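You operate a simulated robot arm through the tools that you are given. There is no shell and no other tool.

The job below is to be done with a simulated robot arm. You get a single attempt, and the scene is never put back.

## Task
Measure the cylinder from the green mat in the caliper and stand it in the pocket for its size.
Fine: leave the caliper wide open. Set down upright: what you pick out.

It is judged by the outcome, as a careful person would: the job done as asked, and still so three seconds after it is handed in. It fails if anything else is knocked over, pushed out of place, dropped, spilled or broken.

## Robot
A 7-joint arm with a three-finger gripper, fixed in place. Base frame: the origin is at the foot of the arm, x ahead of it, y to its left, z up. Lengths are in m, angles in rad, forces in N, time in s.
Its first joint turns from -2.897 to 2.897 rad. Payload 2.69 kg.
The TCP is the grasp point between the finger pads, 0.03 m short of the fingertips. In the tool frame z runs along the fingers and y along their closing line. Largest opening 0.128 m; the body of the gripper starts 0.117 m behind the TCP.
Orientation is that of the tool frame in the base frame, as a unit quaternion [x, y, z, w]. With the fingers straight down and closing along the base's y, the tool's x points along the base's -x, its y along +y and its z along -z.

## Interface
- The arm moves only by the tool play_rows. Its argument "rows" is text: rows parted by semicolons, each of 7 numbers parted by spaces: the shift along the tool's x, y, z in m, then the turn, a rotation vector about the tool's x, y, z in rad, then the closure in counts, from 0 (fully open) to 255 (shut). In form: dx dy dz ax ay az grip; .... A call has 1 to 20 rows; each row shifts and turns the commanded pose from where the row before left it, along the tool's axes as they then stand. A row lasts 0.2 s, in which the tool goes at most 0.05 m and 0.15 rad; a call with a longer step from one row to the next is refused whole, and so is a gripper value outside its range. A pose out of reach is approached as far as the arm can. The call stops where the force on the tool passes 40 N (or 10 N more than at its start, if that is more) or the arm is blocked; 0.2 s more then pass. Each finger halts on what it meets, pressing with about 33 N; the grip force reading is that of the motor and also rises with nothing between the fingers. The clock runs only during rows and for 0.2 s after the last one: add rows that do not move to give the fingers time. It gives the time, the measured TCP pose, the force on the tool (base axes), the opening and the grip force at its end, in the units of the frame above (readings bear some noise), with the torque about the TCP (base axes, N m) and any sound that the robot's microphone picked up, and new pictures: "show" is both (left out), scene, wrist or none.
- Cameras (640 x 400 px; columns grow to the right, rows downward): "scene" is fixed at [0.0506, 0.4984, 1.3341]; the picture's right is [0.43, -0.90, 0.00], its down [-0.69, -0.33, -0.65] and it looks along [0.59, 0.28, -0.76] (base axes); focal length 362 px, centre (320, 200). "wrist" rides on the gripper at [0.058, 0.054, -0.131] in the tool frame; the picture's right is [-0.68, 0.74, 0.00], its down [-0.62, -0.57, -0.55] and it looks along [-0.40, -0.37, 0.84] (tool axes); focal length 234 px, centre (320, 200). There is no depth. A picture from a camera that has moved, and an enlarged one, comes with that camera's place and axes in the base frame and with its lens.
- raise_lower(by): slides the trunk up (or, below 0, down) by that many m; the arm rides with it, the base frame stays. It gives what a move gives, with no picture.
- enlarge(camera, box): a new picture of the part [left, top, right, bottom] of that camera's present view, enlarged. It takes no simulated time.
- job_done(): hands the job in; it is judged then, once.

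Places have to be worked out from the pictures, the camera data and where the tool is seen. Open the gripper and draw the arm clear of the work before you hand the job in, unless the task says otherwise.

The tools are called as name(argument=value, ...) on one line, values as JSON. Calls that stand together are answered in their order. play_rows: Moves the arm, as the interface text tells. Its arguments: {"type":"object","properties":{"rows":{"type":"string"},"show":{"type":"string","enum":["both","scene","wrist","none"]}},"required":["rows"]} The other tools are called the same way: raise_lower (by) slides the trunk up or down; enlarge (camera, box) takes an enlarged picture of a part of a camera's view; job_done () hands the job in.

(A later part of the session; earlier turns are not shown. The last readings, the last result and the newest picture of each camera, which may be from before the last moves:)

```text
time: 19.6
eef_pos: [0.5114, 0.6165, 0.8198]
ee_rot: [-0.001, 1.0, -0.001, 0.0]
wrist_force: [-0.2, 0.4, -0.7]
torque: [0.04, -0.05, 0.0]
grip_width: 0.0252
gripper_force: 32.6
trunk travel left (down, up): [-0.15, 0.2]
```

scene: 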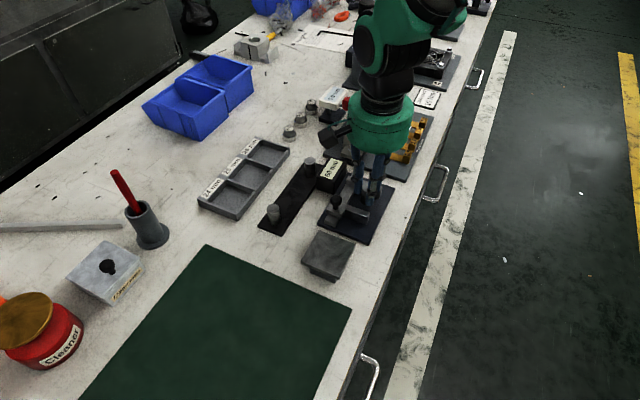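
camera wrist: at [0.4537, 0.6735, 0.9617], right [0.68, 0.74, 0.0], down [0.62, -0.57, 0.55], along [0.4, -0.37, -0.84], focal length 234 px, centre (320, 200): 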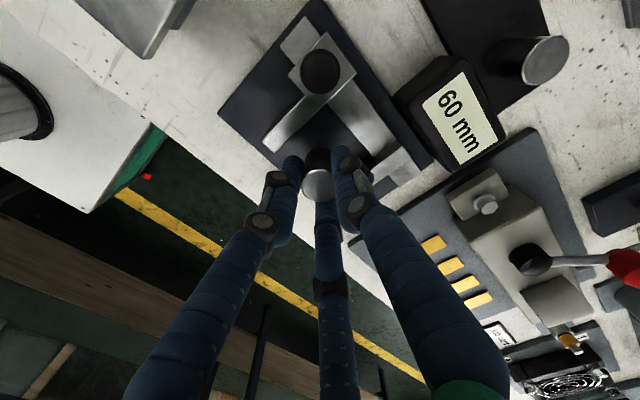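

play_rows(rows="0 0 0.001 0 0 0 225; 0 0 0.001 0 0 0 225; 0 0 0 0 0 0 225", show="both")

enlarge(camera="scene", box=[335, 160, 395, 220])

enlarge(camera="wrist", box=[240, 80, 400, 240])

```text
time: 20.4
eef_pos: [0.5113, 0.6173, 0.8167]
ee_rot: [0.0, 1.0, 0.0, 0.0]
wrist_force: [0.4, -0.4, -2.1]
torque: [0.01, 0.02, 0.0]
grip_width: 0.0253
gripper_force: 33.2
trunk travel left (down, up): [-0.15, 0.2]
camera wrist: at [0.4537, 0.6728, 0.9487], right [0.68, 0.74, 0.0], down [0.62, -0.57, 0.55], along [0.4, -0.37, -0.84], focal length 234 px, centre (320, 200)
```

scene: 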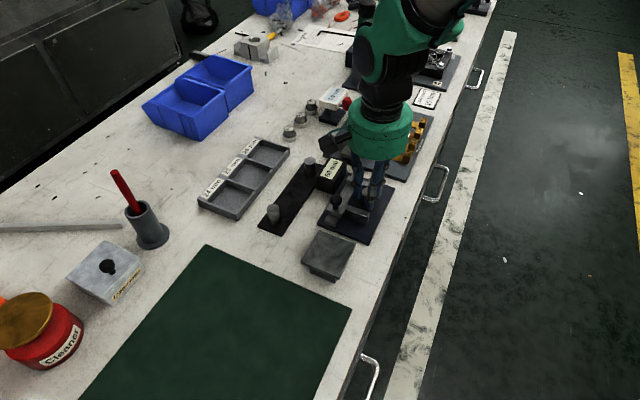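
wrist: 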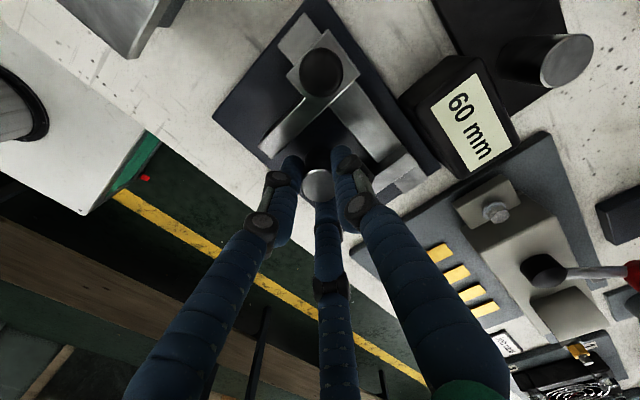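

```text
6.67 times, centred on (365, 190) of scene
camera zoom: at [0.0506, 0.4984, 1.3341], right [0.43, -0.9, 0.0], down [-0.69, -0.33, -0.65], along [0.59, 0.28, -0.76], focal length 2412 px, centre (20, 267)
```

zoom: 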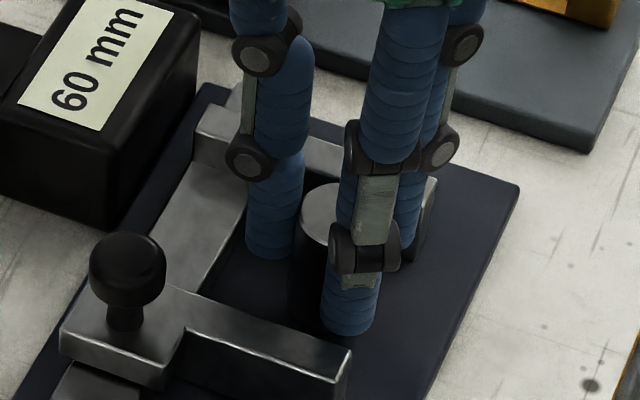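

```text
2.50 times, centred on (320, 160) of wrist
camera zoom: at [0.4537, 0.6728, 0.9487], right [0.68, 0.74, 0.0], down [0.62, -0.57, 0.55], along [0.4, -0.37, -0.84], focal length 585 px, centre (320, 300)
```

zoom: 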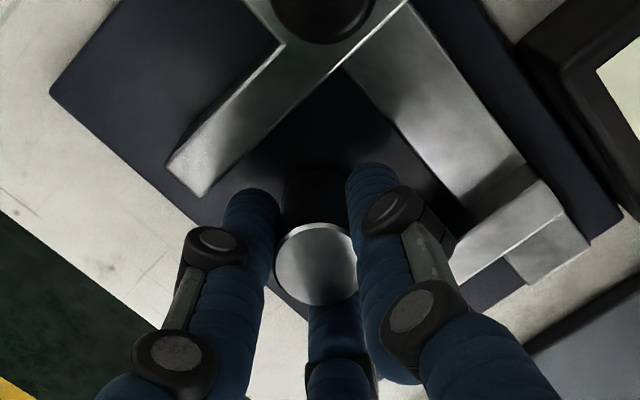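

Not yet touching at 0.817; the fingers are visibly clear of both jaws. Continuing down in 1 mm steps, since the plate top may be nearer 0.760.

play_rows(rows="0 0 0.001 0 0 0 225; 0 0 0.001 0 0 0 225; 0 0 0 0 0 0 225", show="none")

```text
time: 21.2
eef_pos: [0.5129, 0.6164, 0.8151]
ee_rot: [-0.001, 1.0, 0.001, 0.0]
wrist_force: [-0.3, -0.5, -1.6]
torque: [-0.03, -0.04, 0.03]
grip_width: 0.0248
gripper_force: 33.1
trunk travel left (down, up): [-0.15, 0.2]
```

play_rows(rows="0 0 0.001 0 0 0 225; 0 0 0.001 0 0 0 225; 0 0 0 0 0 0 225", show="none")

```text
time: 22.0
eef_pos: [0.5124, 0.6174, 0.8141]
ee_rot: [0.0, 1.0, 0.0, 0.0]
wrist_force: [-0.2, 0.8, -0.6]
torque: [0.02, -0.02, -0.02]
grip_width: 0.025
gripper_force: 32.9
trunk travel left (down, up): [-0.15, 0.2]
```

play_rows(rows="0 0 0.001 0 0 0 225; 0 0 0 0 0 0 225", show="none")

```text
time: 22.6
eef_pos: [0.5109, 0.6171, 0.8137]
ee_rot: [0.001, 1.0, 0.001, 0.001]
wrist_force: [2.0, -1.9, 8.3]
torque: [-0.11, -0.08, 0.03]
grip_width: 0.025
gripper_force: 33.3
trunk travel left (down, up): [-0.15, 0.2]
```

The plate contact shows clearly (+8 N at TCP z ≈ 0.8135), so the cylinder is standing on the caliper base. I'll relieve the load slightly and open just a couple of millimetres per side, to stay clear of the jaws.

play_rows(rows="0 0 -0.001 0 0 0 225; 0 0 0 0 0 0 215; 0 0 0 0 0 0 205; 0 0 0 0 0 0 198; 0 0 0 0 0 0 198; 0 0 0 0 0 0 198", show="both")

enlarge(camera="wrist", box=[240, 80, 400, 240])

enlarge(camera="scene", box=[335, 160, 395, 220])

```text
time: 24.0
eef_pos: [0.5122, 0.6172, 0.813]
ee_rot: [0.0, 1.0, 0.0, 0.0]
wrist_force: [0.7, -0.4, -0.1]
torque: [-0.02, 0.01, 0.0]
grip_width: 0.0286
gripper_force: 0.1
trunk travel left (down, up): [-0.15, 0.2]
camera wrist: at [0.4533, 0.6724, 0.9445], right [0.68, 0.74, 0.0], down [0.62, -0.57, 0.55], along [0.4, -0.37, -0.84], focal length 234 px, centre (320, 200)
```

scene: 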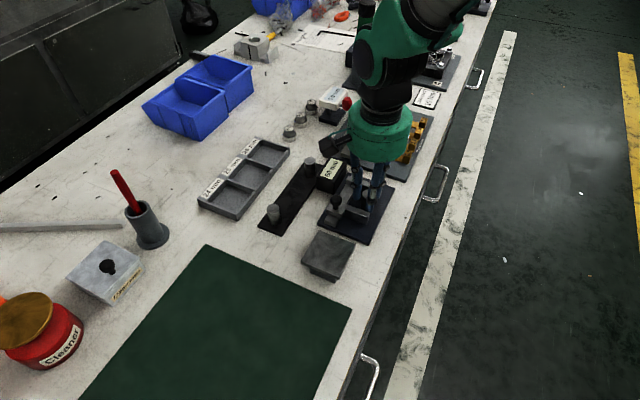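
wrist: 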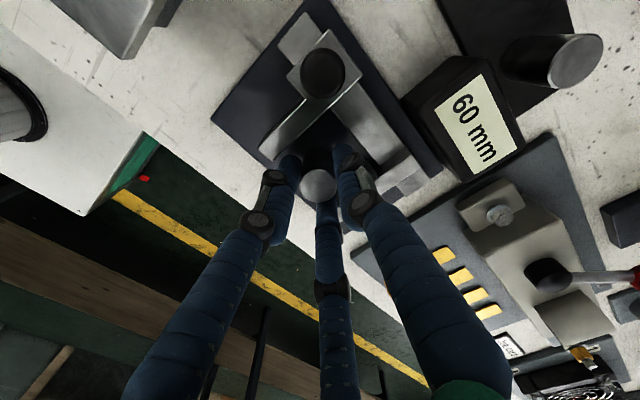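

```text
2.50 times, centred on (320, 160) of wrist
camera zoom: at [0.4533, 0.6724, 0.9445], right [0.68, 0.74, 0.0], down [0.62, -0.57, 0.55], along [0.4, -0.37, -0.84], focal length 585 px, centre (320, 300)
```

zoom: 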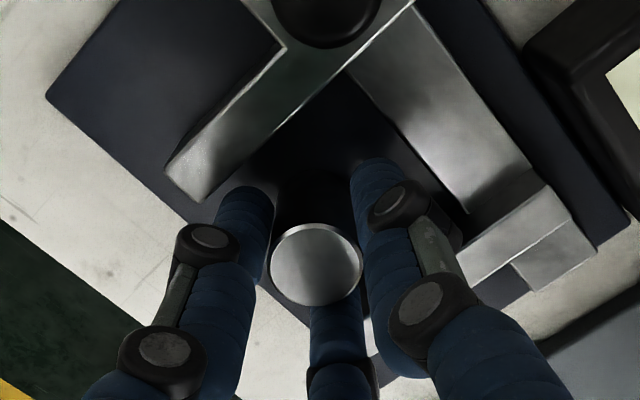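

```text
6.67 times, centred on (365, 190) of scene
camera zoom: at [0.0506, 0.4984, 1.3341], right [0.43, -0.9, 0.0], down [-0.69, -0.33, -0.65], along [0.59, 0.28, -0.76], focal length 2412 px, centre (20, 267)
```

zoom: 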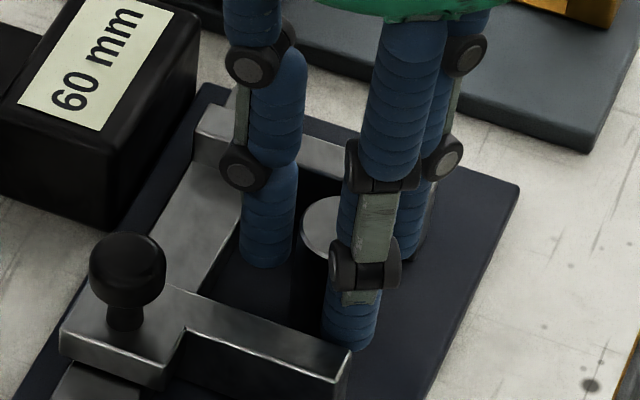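

Released with no residual force and the cylinder upright. I'll lift straight up slowly, still only slightly open, and then look.

play_rows(rows="0 0 -0.005 0 0 0 198; 0 0 -0.008 0 0 0 198; 0 0 -0.01 0 0 0 198; 0 0 -0.015 0 0 0 198; 0 0 -0.03 0 0 0 198; 0 0 -0.02 0 0 0 198; 0 0 0 0 0 0 198", show="both")

enlarge(camera="scene", box=[315, 140, 405, 240])

enlarge(camera="wrist", box=[240, 60, 400, 220])

```text
time: 25.6
eef_pos: [0.5102, 0.6168, 0.9019]
ee_rot: [-0.001, 1.0, 0.001, 0.0]
wrist_force: [-0.7, -1.0, -0.8]
torque: [0.02, -0.04, -0.03]
grip_width: 0.0285
gripper_force: 0.1
trunk travel left (down, up): [-0.15, 0.2]
camera wrist: at [0.4525, 0.6719, 1.0324], right [0.68, 0.74, 0.0], down [0.62, -0.57, 0.55], along [0.4, -0.37, -0.84], focal length 234 px, centre (320, 200)
```

scene: 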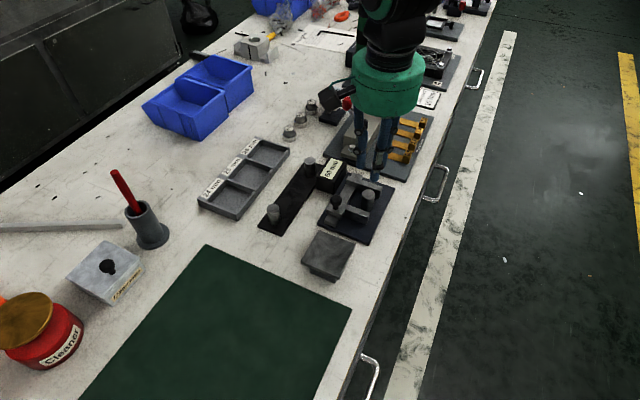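
wrist: 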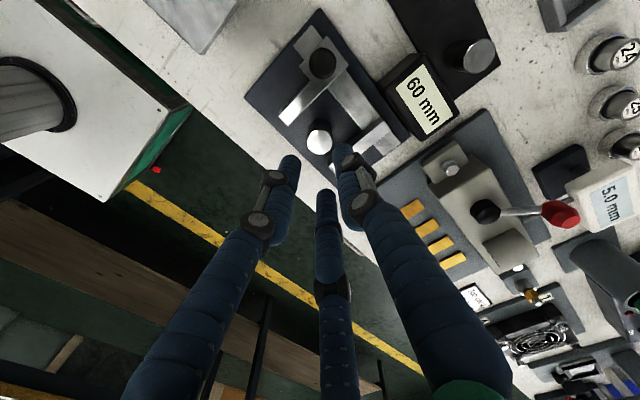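

```text
4.00 times, centred on (360, 190) of scene
camera zoom: at [0.0506, 0.4984, 1.3341], right [0.43, -0.9, 0.0], down [-0.69, -0.33, -0.65], along [0.59, 0.28, -0.76], focal length 1447 px, centre (160, 240)
```

zoom: 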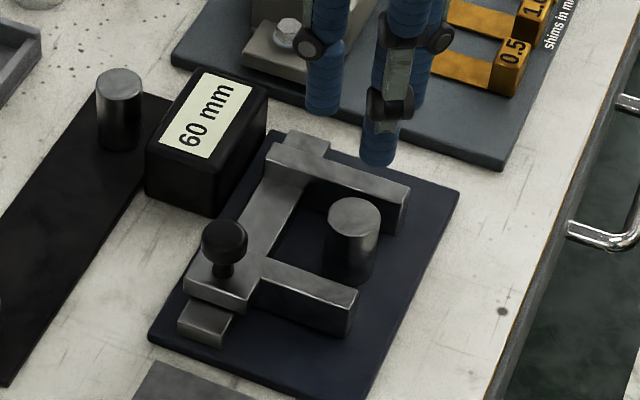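

```text
2.50 times, centred on (320, 140) of wrist
camera zoom: at [0.4525, 0.6719, 1.0324], right [0.68, 0.74, 0.0], down [0.62, -0.57, 0.55], along [0.4, -0.37, -0.84], focal length 585 px, centre (320, 350)
```

zoom: 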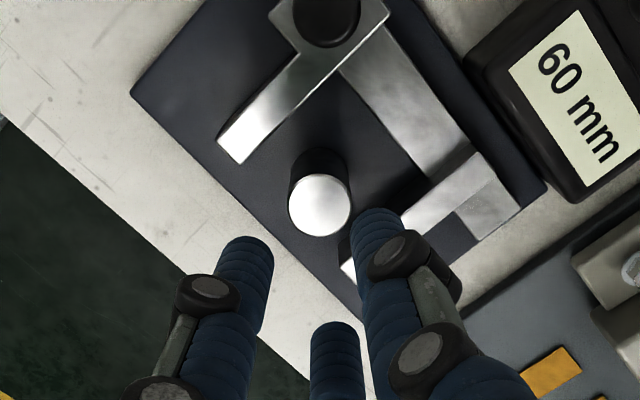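

The cylinder stands upright in the gap and the readout still shows 60 mm. The knob triangulates to about (0.463, 0.665), top z ≈ 0.818. I'll move above it with a moderate opening and verify alignment.

play_rows(rows="0.016 0.016 0 0 0 0 175; 0.016 0.016 0 0 0 0 155; 0.016 0.016 0 0 0 0 155; 0 0 0.02 0 0 0 155; 0 0 0 0 0 0 155", show="both")

enlarge(camera="wrist", box=[240, 80, 400, 240])

enlarge(camera="scene", box=[295, 140, 405, 240])

```text
time: 26.8
eef_pos: [0.4632, 0.664, 0.8815]
ee_rot: [0.0, 1.0, 0.0, 0.0]
wrist_force: [0.1, 0.0, 0.2]
torque: [0.02, -0.01, 0.01]
grip_width: 0.0501
gripper_force: 0.1
trunk travel left (down, up): [-0.15, 0.2]
camera wrist: at [0.4044, 0.7202, 1.0126], right [0.68, 0.74, 0.0], down [0.62, -0.57, 0.55], along [0.4, -0.37, -0.84], focal length 234 px, centre (320, 200)
```

scene: 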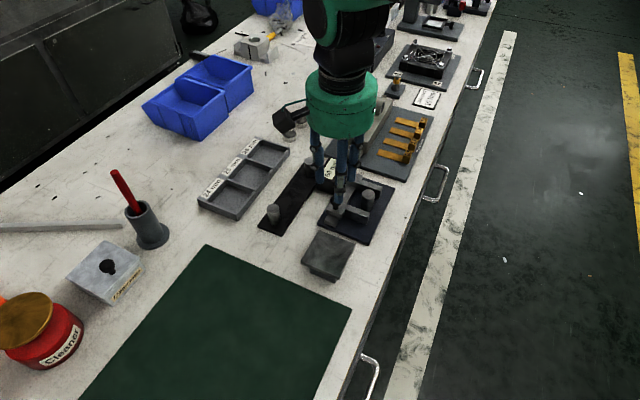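
wrist: 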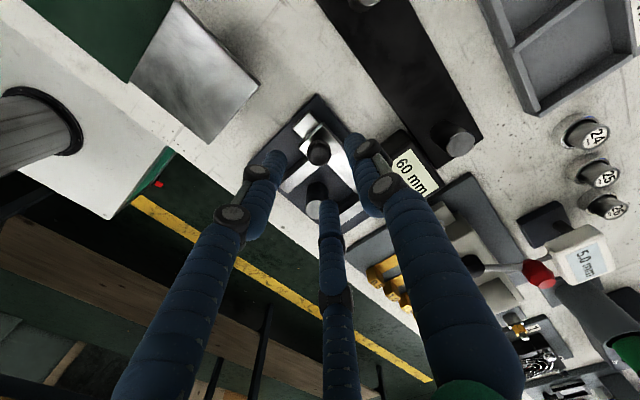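

```text
2.50 times, centred on (320, 160) of wrist
camera zoom: at [0.4044, 0.7202, 1.0126], right [0.68, 0.74, 0.0], down [0.62, -0.57, 0.55], along [0.4, -0.37, -0.84], focal length 585 px, centre (320, 300)
```

zoom: 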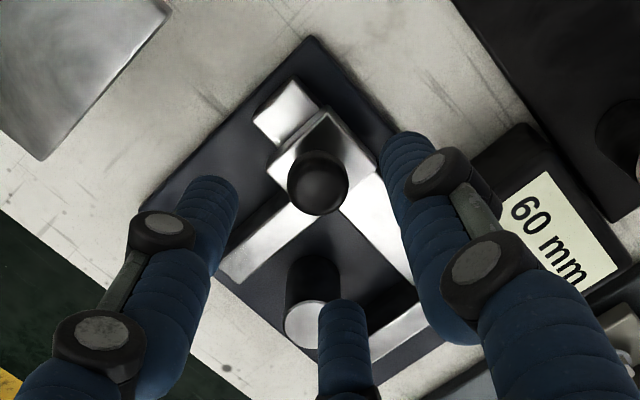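

```text
4.00 times, centred on (350, 190) of scene
camera zoom: at [0.0506, 0.4984, 1.3341], right [0.43, -0.9, 0.0], down [-0.69, -0.33, -0.65], along [0.59, 0.28, -0.76], focal length 1447 px, centre (200, 240)
```

zoom: 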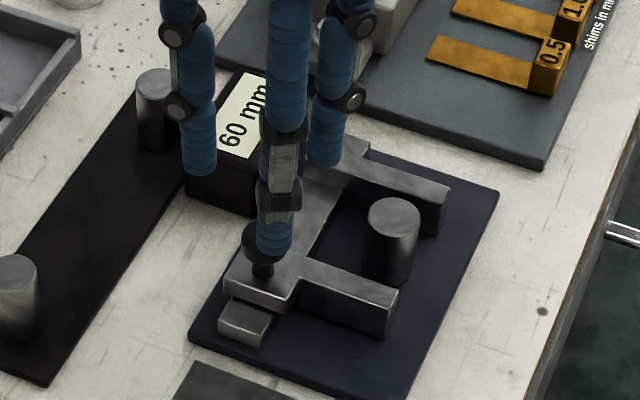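

The knob is centred under the tool to within about 2 mm, and the fingers clear the cylinder and the 60 mm box. I'll descend so the fingertips straddle the knob head at about z 0.80, above the block.

play_rows(rows="0 0 0.015 0 0 0 155; 0 0 0.015 0 0 0 155; 0 0 0.012 0 0 0 155; 0 0 0.008 0 0 0 155; 0 0 0 0 0 0 155", show="both")

enlarge(camera="wrist", box=[240, 80, 400, 240])

enlarge(camera="scene", box=[310, 160, 390, 240])

```text
time: 28.0
eef_pos: [0.4625, 0.6657, 0.8308]
ee_rot: [0.001, 1.0, 0.001, -0.001]
wrist_force: [0.0, 0.4, -0.4]
torque: [-0.02, 0.0, 0.0]
grip_width: 0.0504
gripper_force: 0.0
trunk travel left (down, up): [-0.15, 0.2]
camera wrist: at [0.4049, 0.7205, 0.9626], right [0.68, 0.74, 0.0], down [0.62, -0.57, 0.55], along [0.4, -0.37, -0.84], focal length 234 px, centre (320, 200)
```

scene: 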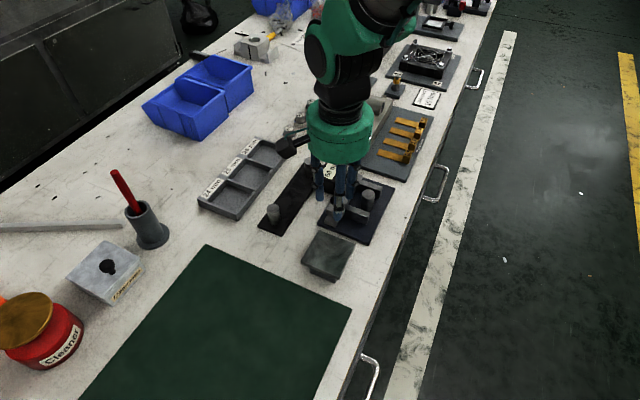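
wrist: 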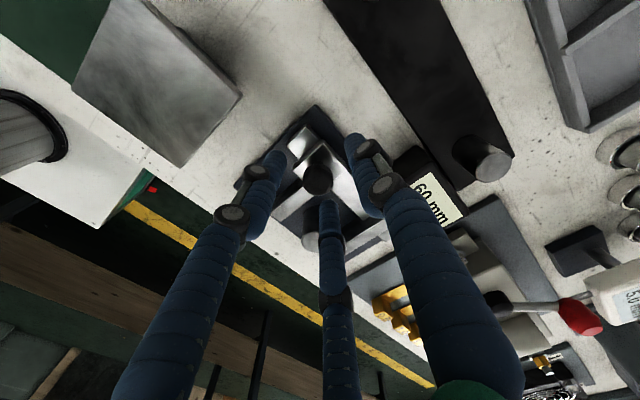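

```text
2.50 times, centred on (320, 160) of wrist
camera zoom: at [0.4049, 0.7205, 0.9626], right [0.68, 0.74, 0.0], down [0.62, -0.57, 0.55], along [0.4, -0.37, -0.84], focal length 585 px, centre (320, 300)
```

zoom: 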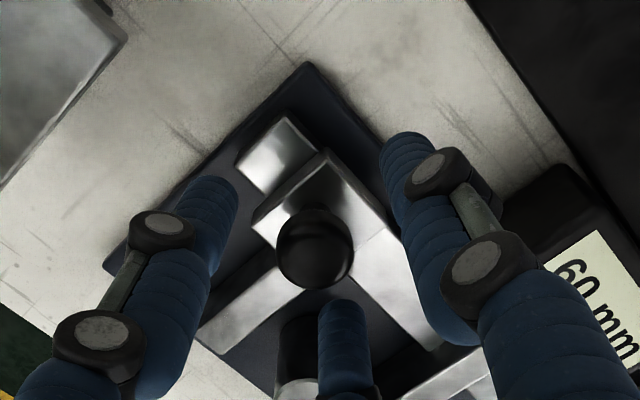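

```text
5.00 times, centred on (350, 200) of scene
camera zoom: at [0.0506, 0.4984, 1.3341], right [0.43, -0.9, 0.0], down [-0.69, -0.33, -0.65], along [0.59, 0.28, -0.76], focal length 1809 px, centre (170, 200)
```

zoom: 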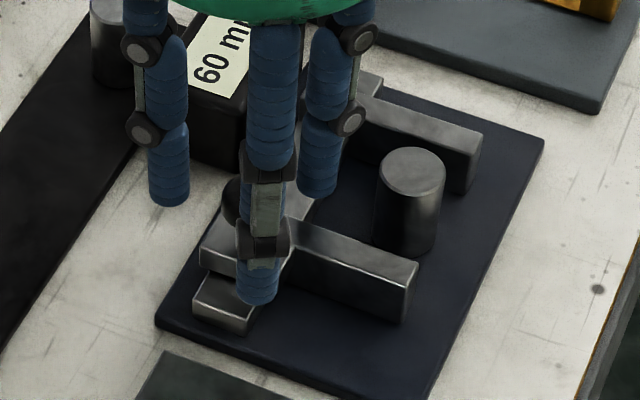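

The fingers straddle the knob, centred. I'll close gradually onto it.

play_rows(rows="0 0 0 0 0 0 180; 0 0 0 0 0 0 200; 0 0 0 0 0 0 210; 0 0 0 0 0 0 220; 0 0 0 0 0 0 228; 0 0 0 0 0 0 228; 0 0 0 0 0 0 228", show="both")

enlarge(camera="wrist", box=[240, 80, 480, 240])

```text
time: 29.6
eef_pos: [0.4632, 0.6656, 0.8308]
ee_rot: [0.0, 1.0, 0.0, 0.0]
wrist_force: [-0.2, -3.8, -0.1]
torque: [-0.06, -0.01, -0.01]
grip_width: 0.022
gripper_force: 6.1
trunk travel left (down, up): [-0.15, 0.2]
camera wrist: at [0.4048, 0.7201, 0.9624], right [0.68, 0.74, 0.0], down [0.62, -0.57, 0.55], along [0.4, -0.37, -0.84], focal length 234 px, centre (320, 200)
```

scene: 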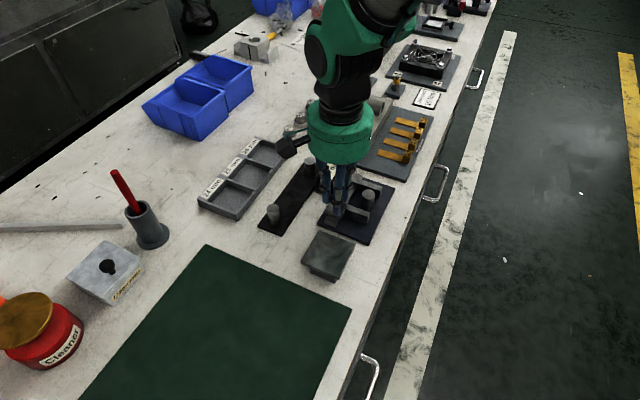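
wrist: 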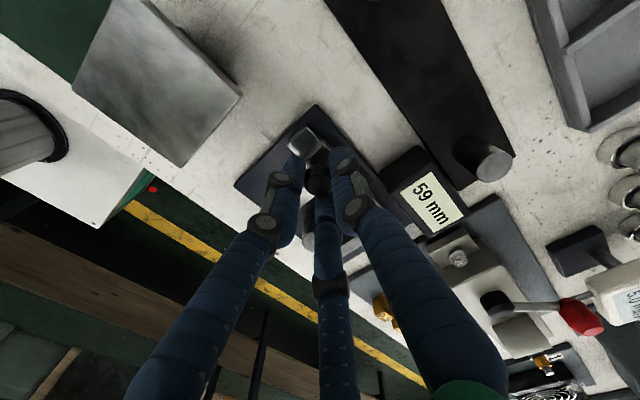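

```text
2.50 times, centred on (360, 160) of wrist
camera zoom: at [0.4048, 0.7201, 0.9624], right [0.68, 0.74, 0.0], down [0.62, -0.57, 0.55], along [0.4, -0.37, -0.84], focal length 585 px, centre (220, 300)
```

zoom: 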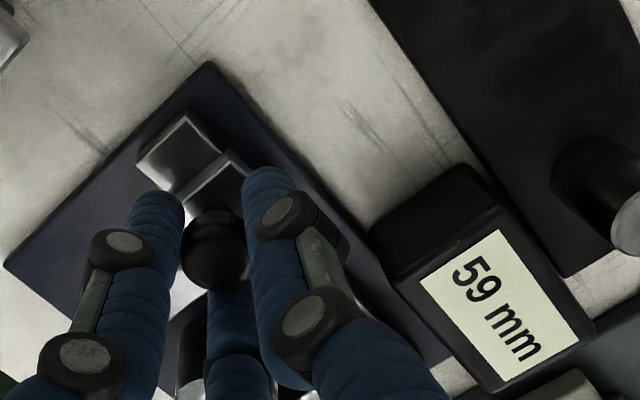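

The readout responded: 59 mm with the knob gripped, so this is the live caliper display. I'll push the slide toward +x slowly (about 2 cm/s) for 28 mm, watching force and readout.

play_rows(rows="-0.003 0 0 0 0 0 228; -0.004 0 0 0 0 0 228; -0.004 0 0 0 0 0 228; -0.004 0 0 0 0 0 228; 0 0 0 0 0 0 228", show="both")

enlarge(camera="wrist", box=[240, 80, 480, 240])

enlarge(camera="scene", box=[315, 155, 405, 245])

```text
time: 30.8
eef_pos: [0.4784, 0.6664, 0.8301]
ee_rot: [0.001, 1.0, 0.0, 0.001]
wrist_force: [0.8, -9.4, -2.0]
torque: [-0.13, 0.01, 0.02]
grip_width: 0.0225
gripper_force: 6.5
trunk travel left (down, up): [-0.15, 0.2]
camera wrist: at [0.421, 0.7207, 0.9621], right [0.68, 0.74, 0.0], down [0.62, -0.57, 0.55], along [0.4, -0.37, -0.84], focal length 234 px, centre (320, 200)
```

scene: 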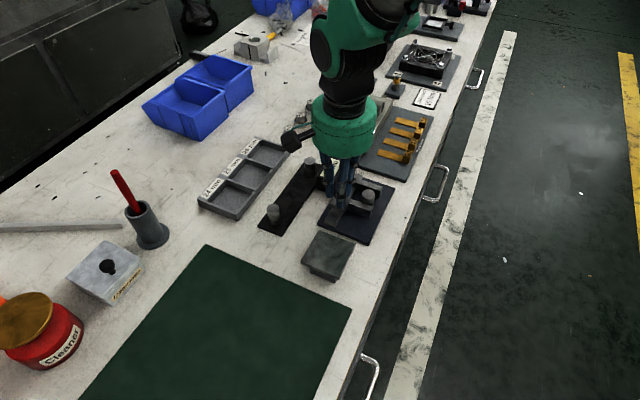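
wrist: 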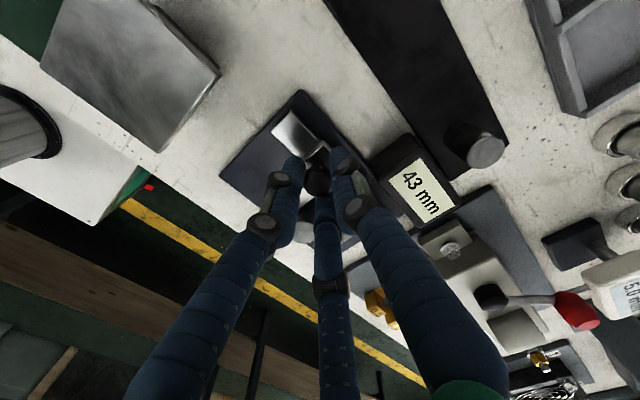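

```text
2.50 times, centred on (360, 160) of wrist
camera zoom: at [0.421, 0.7207, 0.9621], right [0.68, 0.74, 0.0], down [0.62, -0.57, 0.55], along [0.4, -0.37, -0.84], focal length 585 px, centre (220, 300)
```

zoom: 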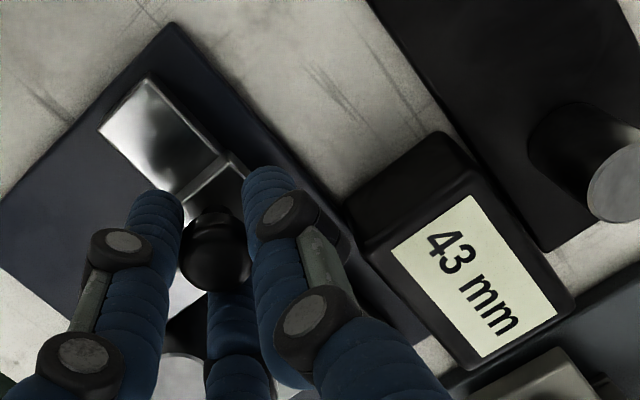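

```text
4.44 times, centred on (360, 200) of scene
camera zoom: at [0.0506, 0.4984, 1.3341], right [0.43, -0.9, 0.0], down [-0.69, -0.33, -0.65], along [0.59, 0.28, -0.76], focal length 1608 px, centre (142, 200)
```

zoom: 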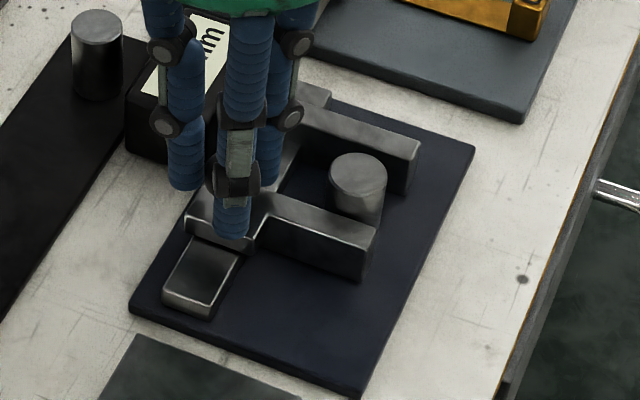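

Readout 43 mm and the jaw is about at the cylinder. There is a 9 N side load toward -y, suggesting the slide runs slightly toward -y. I'll correct y a little while continuing slowly.

play_rows(rows="-0.001 -0.001 0 0 0 0 228; -0.0025 -0.0001 0 0 0 0 228; -0.0025 -0.0001 0 0 0 0 228; -0.0025 -0.0001 0 0 0 0 228; -0.0025 -0.0001 0 0 0 0 228; 0 0 0 0 0 0 228", show="both")

enlarge(camera="wrist", box=[240, 80, 480, 240])

enlarge(camera="scene", box=[315, 155, 405, 245])

```text
time: 32.2
eef_pos: [0.4899, 0.6658, 0.8305]
ee_rot: [0.0, 1.0, 0.001, 0.0]
wrist_force: [-0.9, -2.7, 1.0]
torque: [-0.11, 0.06, 0.01]
grip_width: 0.0218
gripper_force: 6.4
trunk travel left (down, up): [-0.15, 0.2]
camera wrist: at [0.4319, 0.7197, 0.9629], right [0.68, 0.74, 0.0], down [0.62, -0.57, 0.55], along [0.4, -0.37, -0.84], focal length 234 px, centre (320, 200)
```

scene: 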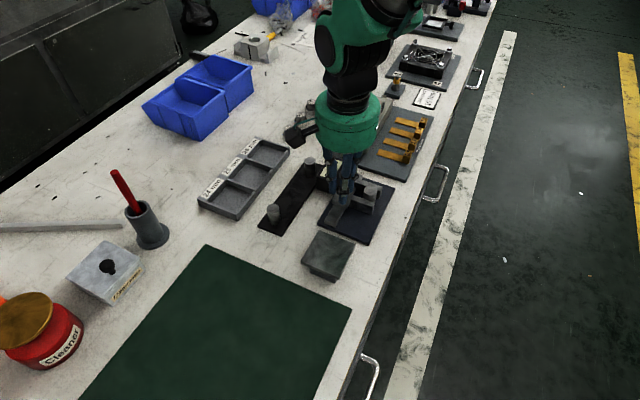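
wrist: 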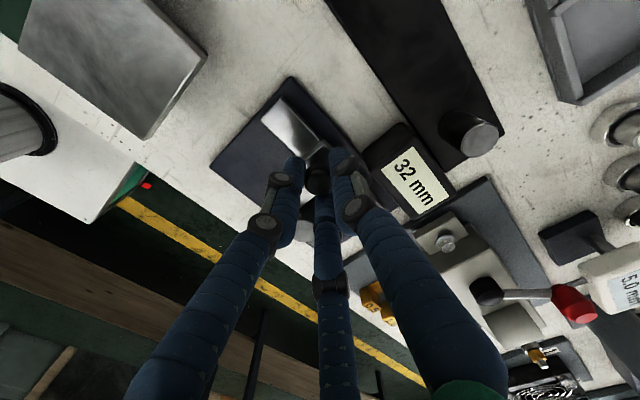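

```text
2.50 times, centred on (360, 160) of wrist
camera zoom: at [0.4319, 0.7197, 0.9629], right [0.68, 0.74, 0.0], down [0.62, -0.57, 0.55], along [0.4, -0.37, -0.84], focal length 585 px, centre (220, 300)
```

zoom: 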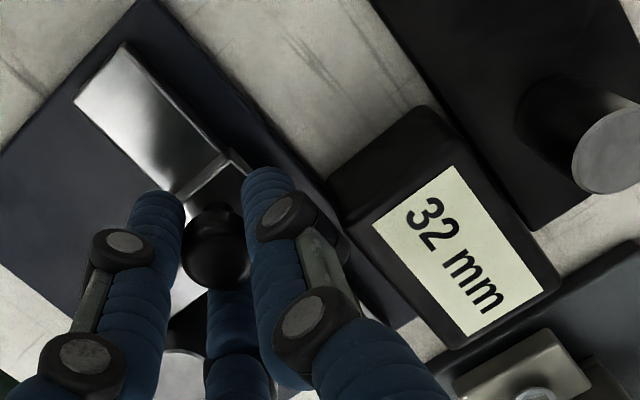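

```text
4.44 times, centred on (360, 200) of scene
camera zoom: at [0.0506, 0.4984, 1.3341], right [0.43, -0.9, 0.0], down [-0.69, -0.33, -0.65], along [0.59, 0.28, -0.76], focal length 1608 px, centre (142, 200)
```

zoom: 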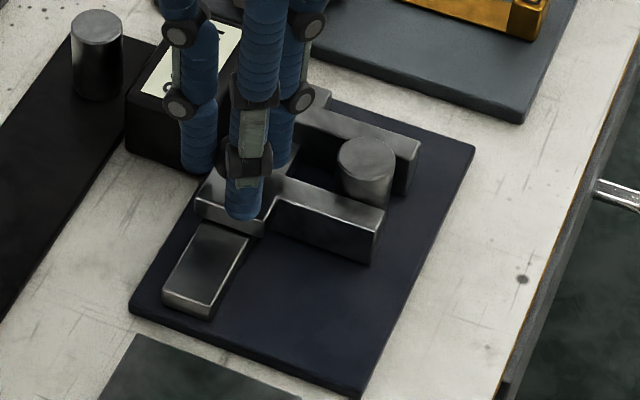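

Now 32 mm with the cylinder still upright and sliding ahead of the jaw. I'll advance in 1 mm steps toward contact with the fixed jaw.

play_rows(rows="-0.001 0 0 0 0 0 228; -0.001 0 0 0 0 0 228; -0.001 -0.0001 0 0 0 0 228; -0.001 0 0 0 0 0 228; 0 0 0 0 0 0 228", show="wrist")

enlarge(camera="wrist", box=[240, 80, 480, 240])

enlarge(camera="scene", box=[315, 155, 405, 245])

```text
time: 33.4
eef_pos: [0.4929, 0.6633, 0.8308]
ee_rot: [0.0, 1.0, 0.0, 0.0]
wrist_force: [-1.2, -1.0, 0.9]
torque: [0.08, -0.01, -0.03]
grip_width: 0.0209
gripper_force: 45.0
trunk travel left (down, up): [-0.15, 0.2]
camera wrist: at [0.4354, 0.7194, 0.9626], right [0.68, 0.74, 0.0], down [0.62, -0.57, 0.55], along [0.4, -0.37, -0.84], focal length 234 px, centre (320, 200)
```

wrist: 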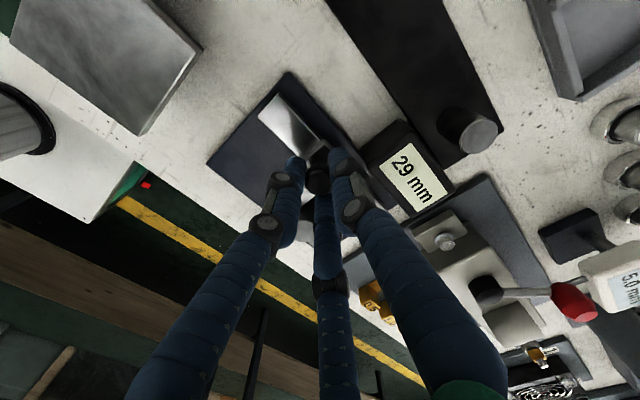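

```text
2.50 times, centred on (360, 160) of wrist
camera zoom: at [0.4354, 0.7194, 0.9626], right [0.68, 0.74, 0.0], down [0.62, -0.57, 0.55], along [0.4, -0.37, -0.84], focal length 585 px, centre (220, 300)
```

zoom: 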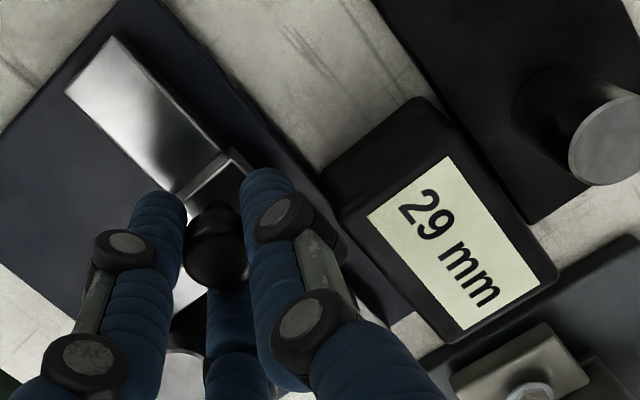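

```text
4.44 times, centred on (360, 200) of scene
camera zoom: at [0.0506, 0.4984, 1.3341], right [0.43, -0.9, 0.0], down [-0.69, -0.33, -0.65], along [0.59, 0.28, -0.76], focal length 1608 px, centre (142, 200)
```

zoom: 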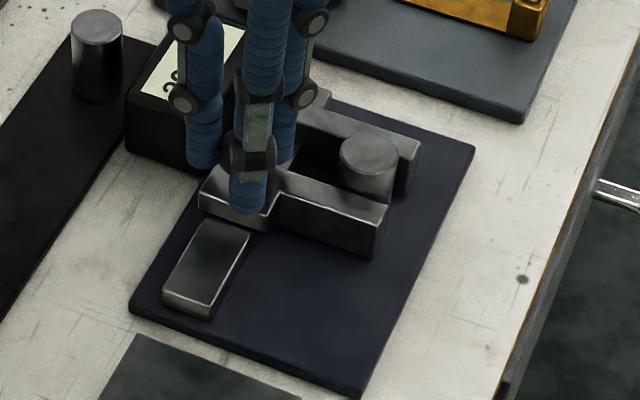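

29 mm and still free of load. Two more 1 mm steps.

play_rows(rows="-0.001 0 0 0 0 0 228; -0.001 0 0 0 0 0 228; 0 0 0 0 0 0 228", show="wrist")

enlarge(camera="wrist", box=[240, 80, 480, 240])

```text
time: 34.2
eef_pos: [0.4957, 0.664, 0.8314]
ee_rot: [0.0, 1.0, 0.0, -0.001]
wrist_force: [-1.6, 3.5, 1.0]
torque: [0.09, 0.06, 0.04]
grip_width: 0.0206
gripper_force: 45.2
trunk travel left (down, up): [-0.15, 0.2]
camera wrist: at [0.4375, 0.7193, 0.9626], right [0.68, 0.74, 0.0], down [0.62, -0.57, 0.55], along [0.4, -0.37, -0.84], focal length 234 px, centre (320, 200)
```

wrist: 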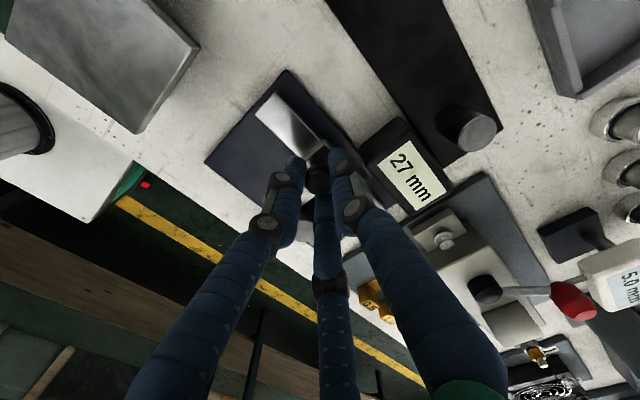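

```text
2.50 times, centred on (360, 160) of wrist
camera zoom: at [0.4375, 0.7193, 0.9626], right [0.68, 0.74, 0.0], down [0.62, -0.57, 0.55], along [0.4, -0.37, -0.84], focal length 585 px, centre (220, 300)
```

zoom: 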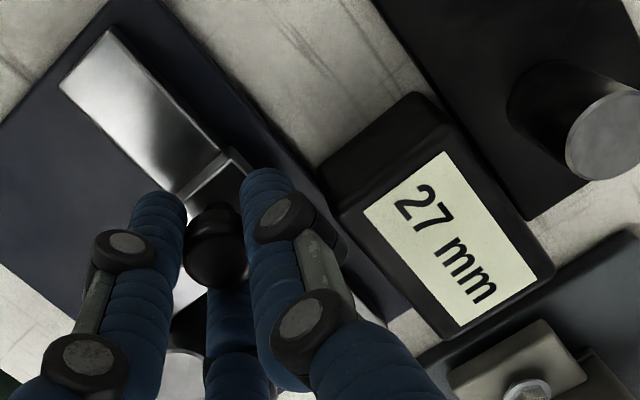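

27 mm, no contact load in x yet. Half-millimetre steps from here.

play_rows(rows="-0.0005 0 0 0 0 0 228; -0.0005 0 0 0 0 0 228; 0 0 0 0 0 0 228", show="wrist")

enlarge(camera="wrist", box=[240, 80, 480, 240])

```text
time: 35.0
eef_pos: [0.4952, 0.6634, 0.8316]
ee_rot: [0.0, 1.0, -0.001, -0.001]
wrist_force: [-6.7, 2.1, 3.9]
torque: [0.05, 0.24, -0.05]
grip_width: 0.021
gripper_force: 45.1
trunk travel left (down, up): [-0.15, 0.2]
camera wrist: at [0.4381, 0.7194, 0.9626], right [0.68, 0.74, 0.0], down [0.62, -0.57, 0.55], along [0.4, -0.37, -0.84], focal length 234 px, centre (320, 200)
```

wrist: 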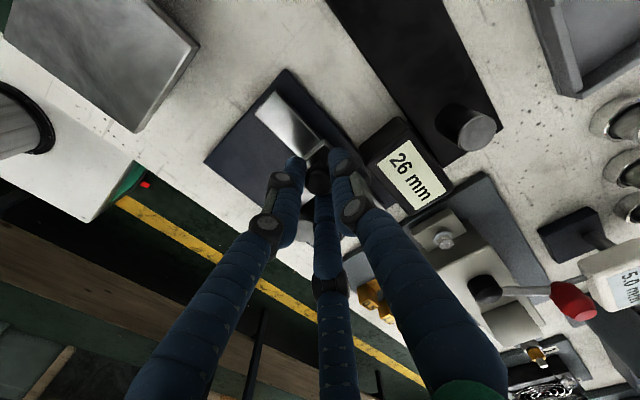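

```text
2.50 times, centred on (360, 160) of wrist
camera zoom: at [0.4381, 0.7194, 0.9626], right [0.68, 0.74, 0.0], down [0.62, -0.57, 0.55], along [0.4, -0.37, -0.84], focal length 585 px, centre (220, 300)
```

zoom: 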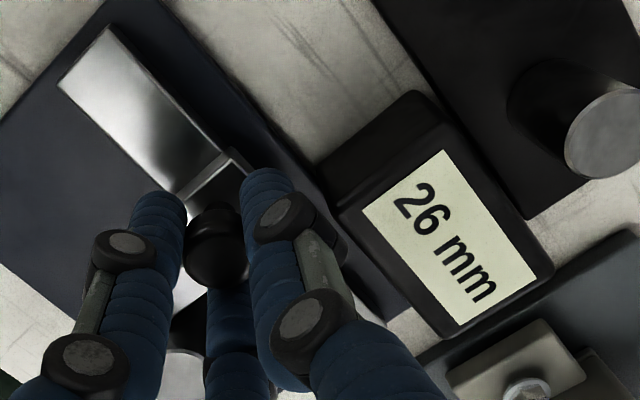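

26 mm with the load in x rising to -6.7 N, so the cylinder appears to be clamped. I'll press about 1 mm more to confirm the reading holds.

play_rows(rows="-0.0005 0 0 0 0 0 228; -0.0005 0 0 0 0 0 228; 0 0 0 0 0 0 228; 0 0 0 0 0 0 228", show="both")

enlarge(camera="wrist", box=[240, 80, 480, 240])

enlarge(camera="scene", box=[315, 155, 405, 245])

```text
time: 36.0
eef_pos: [0.4965, 0.665, 0.8309]
ee_rot: [0.0, 1.0, 0.0, 0.001]
wrist_force: [-19.0, 4.2, 4.2]
torque: [0.1, 0.54, 0.0]
grip_width: 0.0209
gripper_force: 44.3
trunk travel left (down, up): [-0.15, 0.2]
camera wrist: at [0.4383, 0.7194, 0.9625], right [0.68, 0.74, 0.0], down [0.62, -0.57, 0.55], along [0.4, -0.37, -0.84], focal length 234 px, centre (320, 200)
```

scene: 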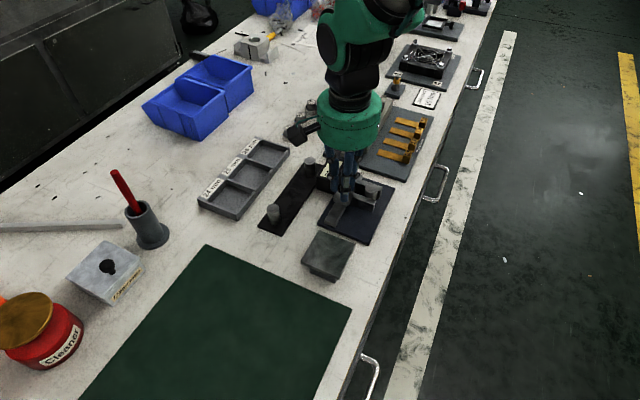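
wrist: 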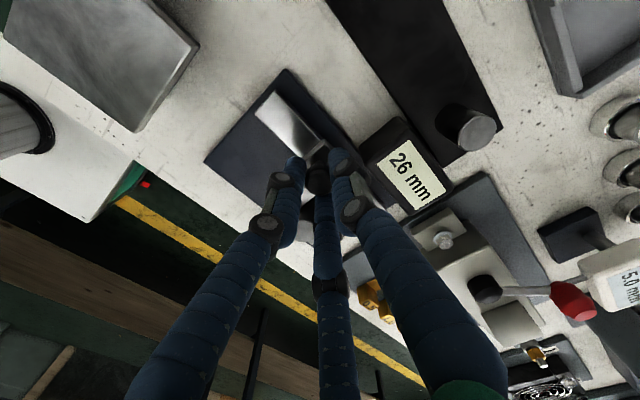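

```text
2.50 times, centred on (360, 160) of wrist
camera zoom: at [0.4383, 0.7194, 0.9625], right [0.68, 0.74, 0.0], down [0.62, -0.57, 0.55], along [0.4, -0.37, -0.84], focal length 585 px, centre (220, 300)
```

zoom: 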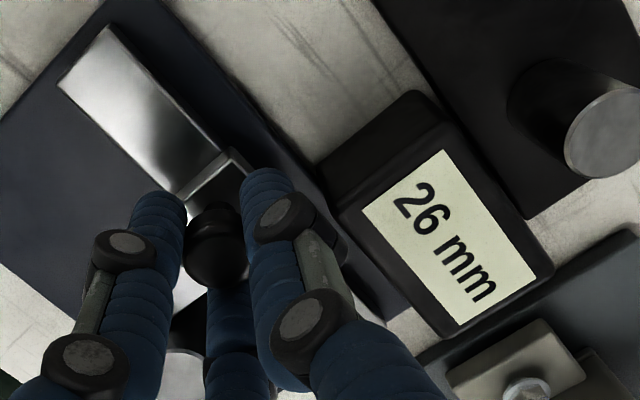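

```text
4.44 times, centred on (360, 200) of scene
camera zoom: at [0.0506, 0.4984, 1.3341], right [0.43, -0.9, 0.0], down [-0.69, -0.33, -0.65], along [0.59, 0.28, -0.76], focal length 1608 px, centre (142, 200)
```

zoom: 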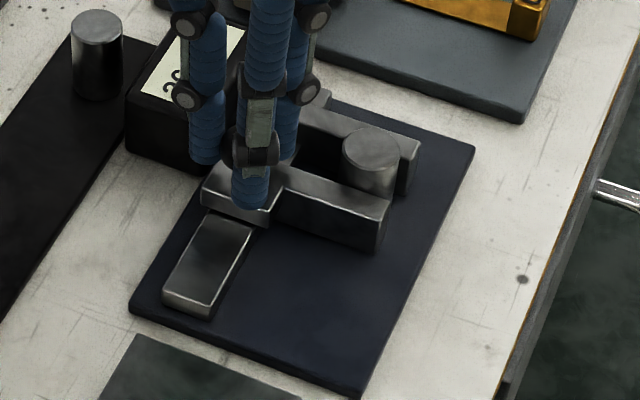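

The reading holds at 26 mm under about 19 N, so the cylinder's size is 26 mm, in line with my visual estimate of about 26 mm. I'll draw the slide back to wide open with the same grip.

play_rows(rows="0.001 0 0 0 0 0 228; 0.002 0 0 0 0 0 228; 0.004 0.0001 0 0 0 0 228; 0.004 0.0002 0 0 0 0 228; 0.004 0.0002 0 0 0 0 228; 0.004 0.0002 0 0 0 0 228; 0.004 0.0002 0 0 0 0 228; 0.004 0.0002 0 0 0 0 228; 0.004 0.0002 0 0 0 0 228; 0.002 0.0001 0 0 0 0 228; 0 0 0 0 0 0 228", show="both")

enlarge(camera="wrist", box=[240, 80, 480, 240])

enlarge(camera="scene", box=[315, 155, 405, 245])

```text
time: 38.4
eef_pos: [0.4639, 0.6636, 0.831]
ee_rot: [0.0, 1.0, -0.001, -0.001]
wrist_force: [1.0, -16.2, 5.5]
torque: [-0.47, 0.01, 0.02]
grip_width: 0.0211
gripper_force: 45.1
trunk travel left (down, up): [-0.15, 0.2]
camera wrist: at [0.4065, 0.7195, 0.9625], right [0.68, 0.74, 0.0], down [0.62, -0.56, 0.55], along [0.4, -0.37, -0.84], focal length 234 px, centre (320, 200)
```

scene: 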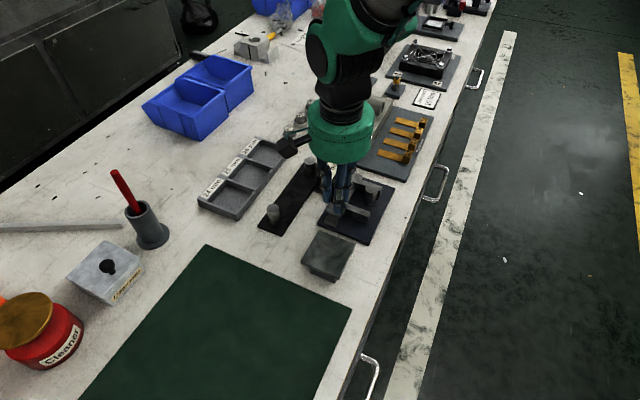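
wrist: 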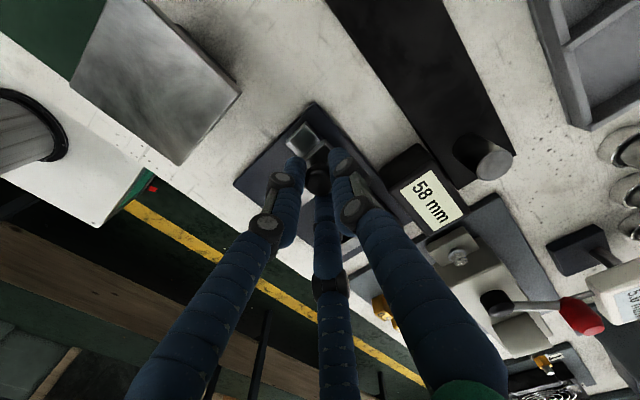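

```text
2.50 times, centred on (360, 160) of wrist
camera zoom: at [0.4065, 0.7195, 0.9625], right [0.68, 0.74, 0.0], down [0.62, -0.56, 0.55], along [0.4, -0.37, -0.84], focal length 585 px, centre (220, 300)
```

zoom: 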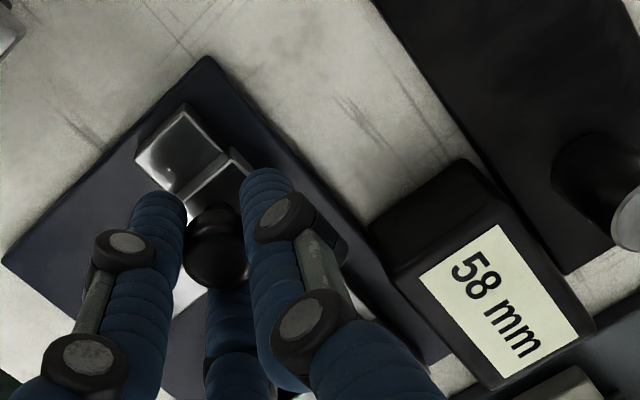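

```text
4.44 times, centred on (360, 200) of scene
camera zoom: at [0.0506, 0.4984, 1.3341], right [0.43, -0.9, 0.0], down [-0.69, -0.33, -0.65], along [0.59, 0.28, -0.76], focal length 1608 px, centre (142, 200)
```

zoom: 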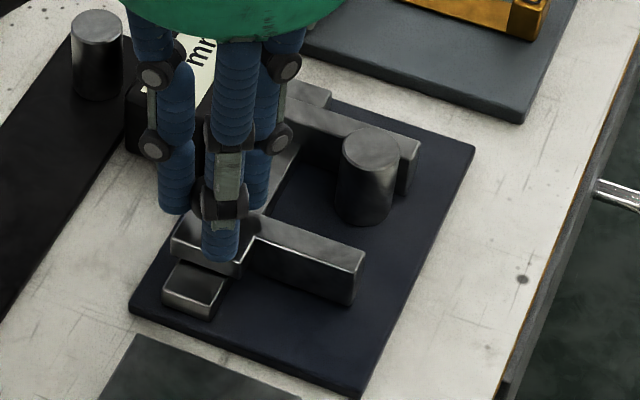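

Back to 58 mm, the cylinder still stands by the fixed jaw, and there's a 16 N side load. I'll relieve y by 1.5 mm and draw back the last 2 mm.

play_rows(rows="0 -0.001 0 0 0 0 228; 0.001 -0.0005 0 0 0 0 228; 0.001 0 0 0 0 0 228; 0 0 0 0 0 0 228", show="wrist")

enlarge(camera="wrist", box=[240, 80, 480, 240])

```text
time: 39.4
eef_pos: [0.4629, 0.6629, 0.8313]
ee_rot: [0.0, 1.0, 0.0, 0.0]
wrist_force: [1.2, -4.1, -3.5]
torque: [0.17, -0.09, -0.01]
grip_width: 0.0207
gripper_force: 44.8
trunk travel left (down, up): [-0.15, 0.2]
camera wrist: at [0.4048, 0.7193, 0.9625], right [0.68, 0.74, 0.0], down [0.62, -0.57, 0.55], along [0.4, -0.37, -0.84], focal length 234 px, centre (320, 200)
```

wrist: 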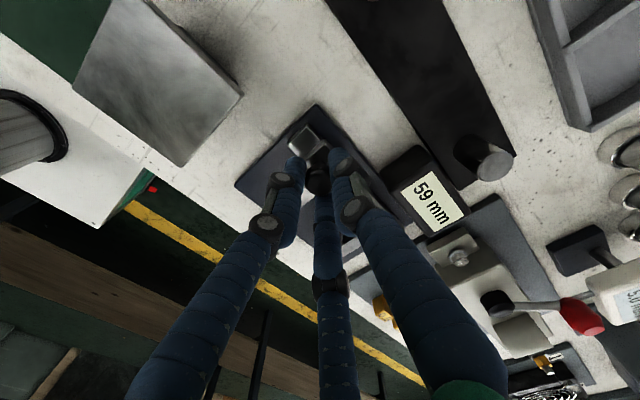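

```text
2.50 times, centred on (360, 160) of wrist
camera zoom: at [0.4048, 0.7193, 0.9625], right [0.68, 0.74, 0.0], down [0.62, -0.57, 0.55], along [0.4, -0.37, -0.84], focal length 585 px, centre (220, 300)
```

zoom: 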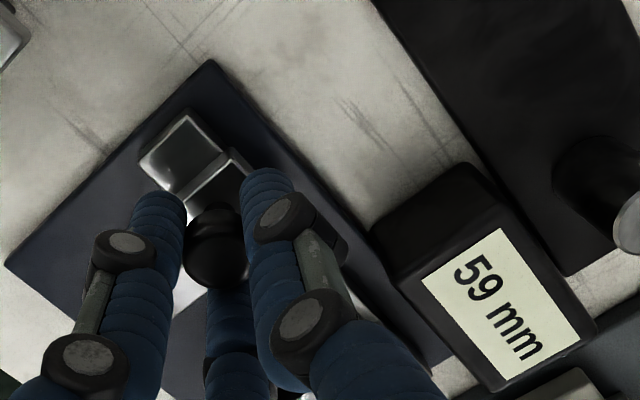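

59 mm now. One more small step in -x to reach the 60 mm wide-open position.

play_rows(rows="0.0007 0 0 0 0 0 228; 0.0007 0 0 0 0 0 228; 0 0 0 0 0 0 228", show="wrist")

enlarge(camera="wrist", box=[240, 80, 480, 240])

```text
time: 40.2
eef_pos: [0.4614, 0.6643, 0.8326]
ee_rot: [0.001, 1.0, 0.0, -0.001]
wrist_force: [0.2, 0.3, -2.6]
torque: [0.12, -0.06, 0.01]
grip_width: 0.0204
gripper_force: 45.3
trunk travel left (down, up): [-0.15, 0.2]
camera wrist: at [0.4028, 0.7193, 0.9625], right [0.68, 0.74, 0.0], down [0.62, -0.57, 0.55], along [0.4, -0.37, -0.84], focal length 234 px, centre (320, 200)
```

wrist: 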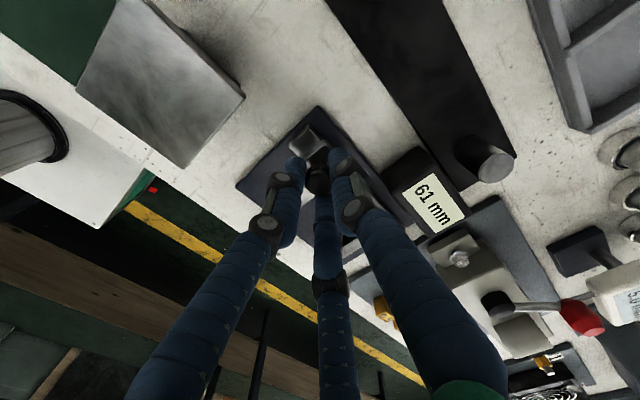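

```text
2.50 times, centred on (360, 160) of wrist
camera zoom: at [0.4028, 0.7193, 0.9625], right [0.68, 0.74, 0.0], down [0.62, -0.57, 0.55], along [0.4, -0.37, -0.84], focal length 585 px, centre (220, 300)
```

zoom: 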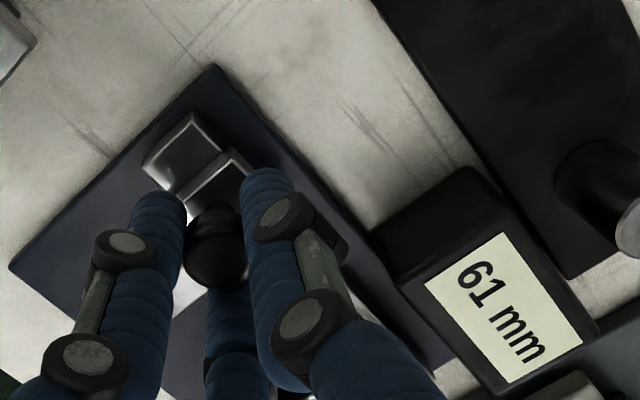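

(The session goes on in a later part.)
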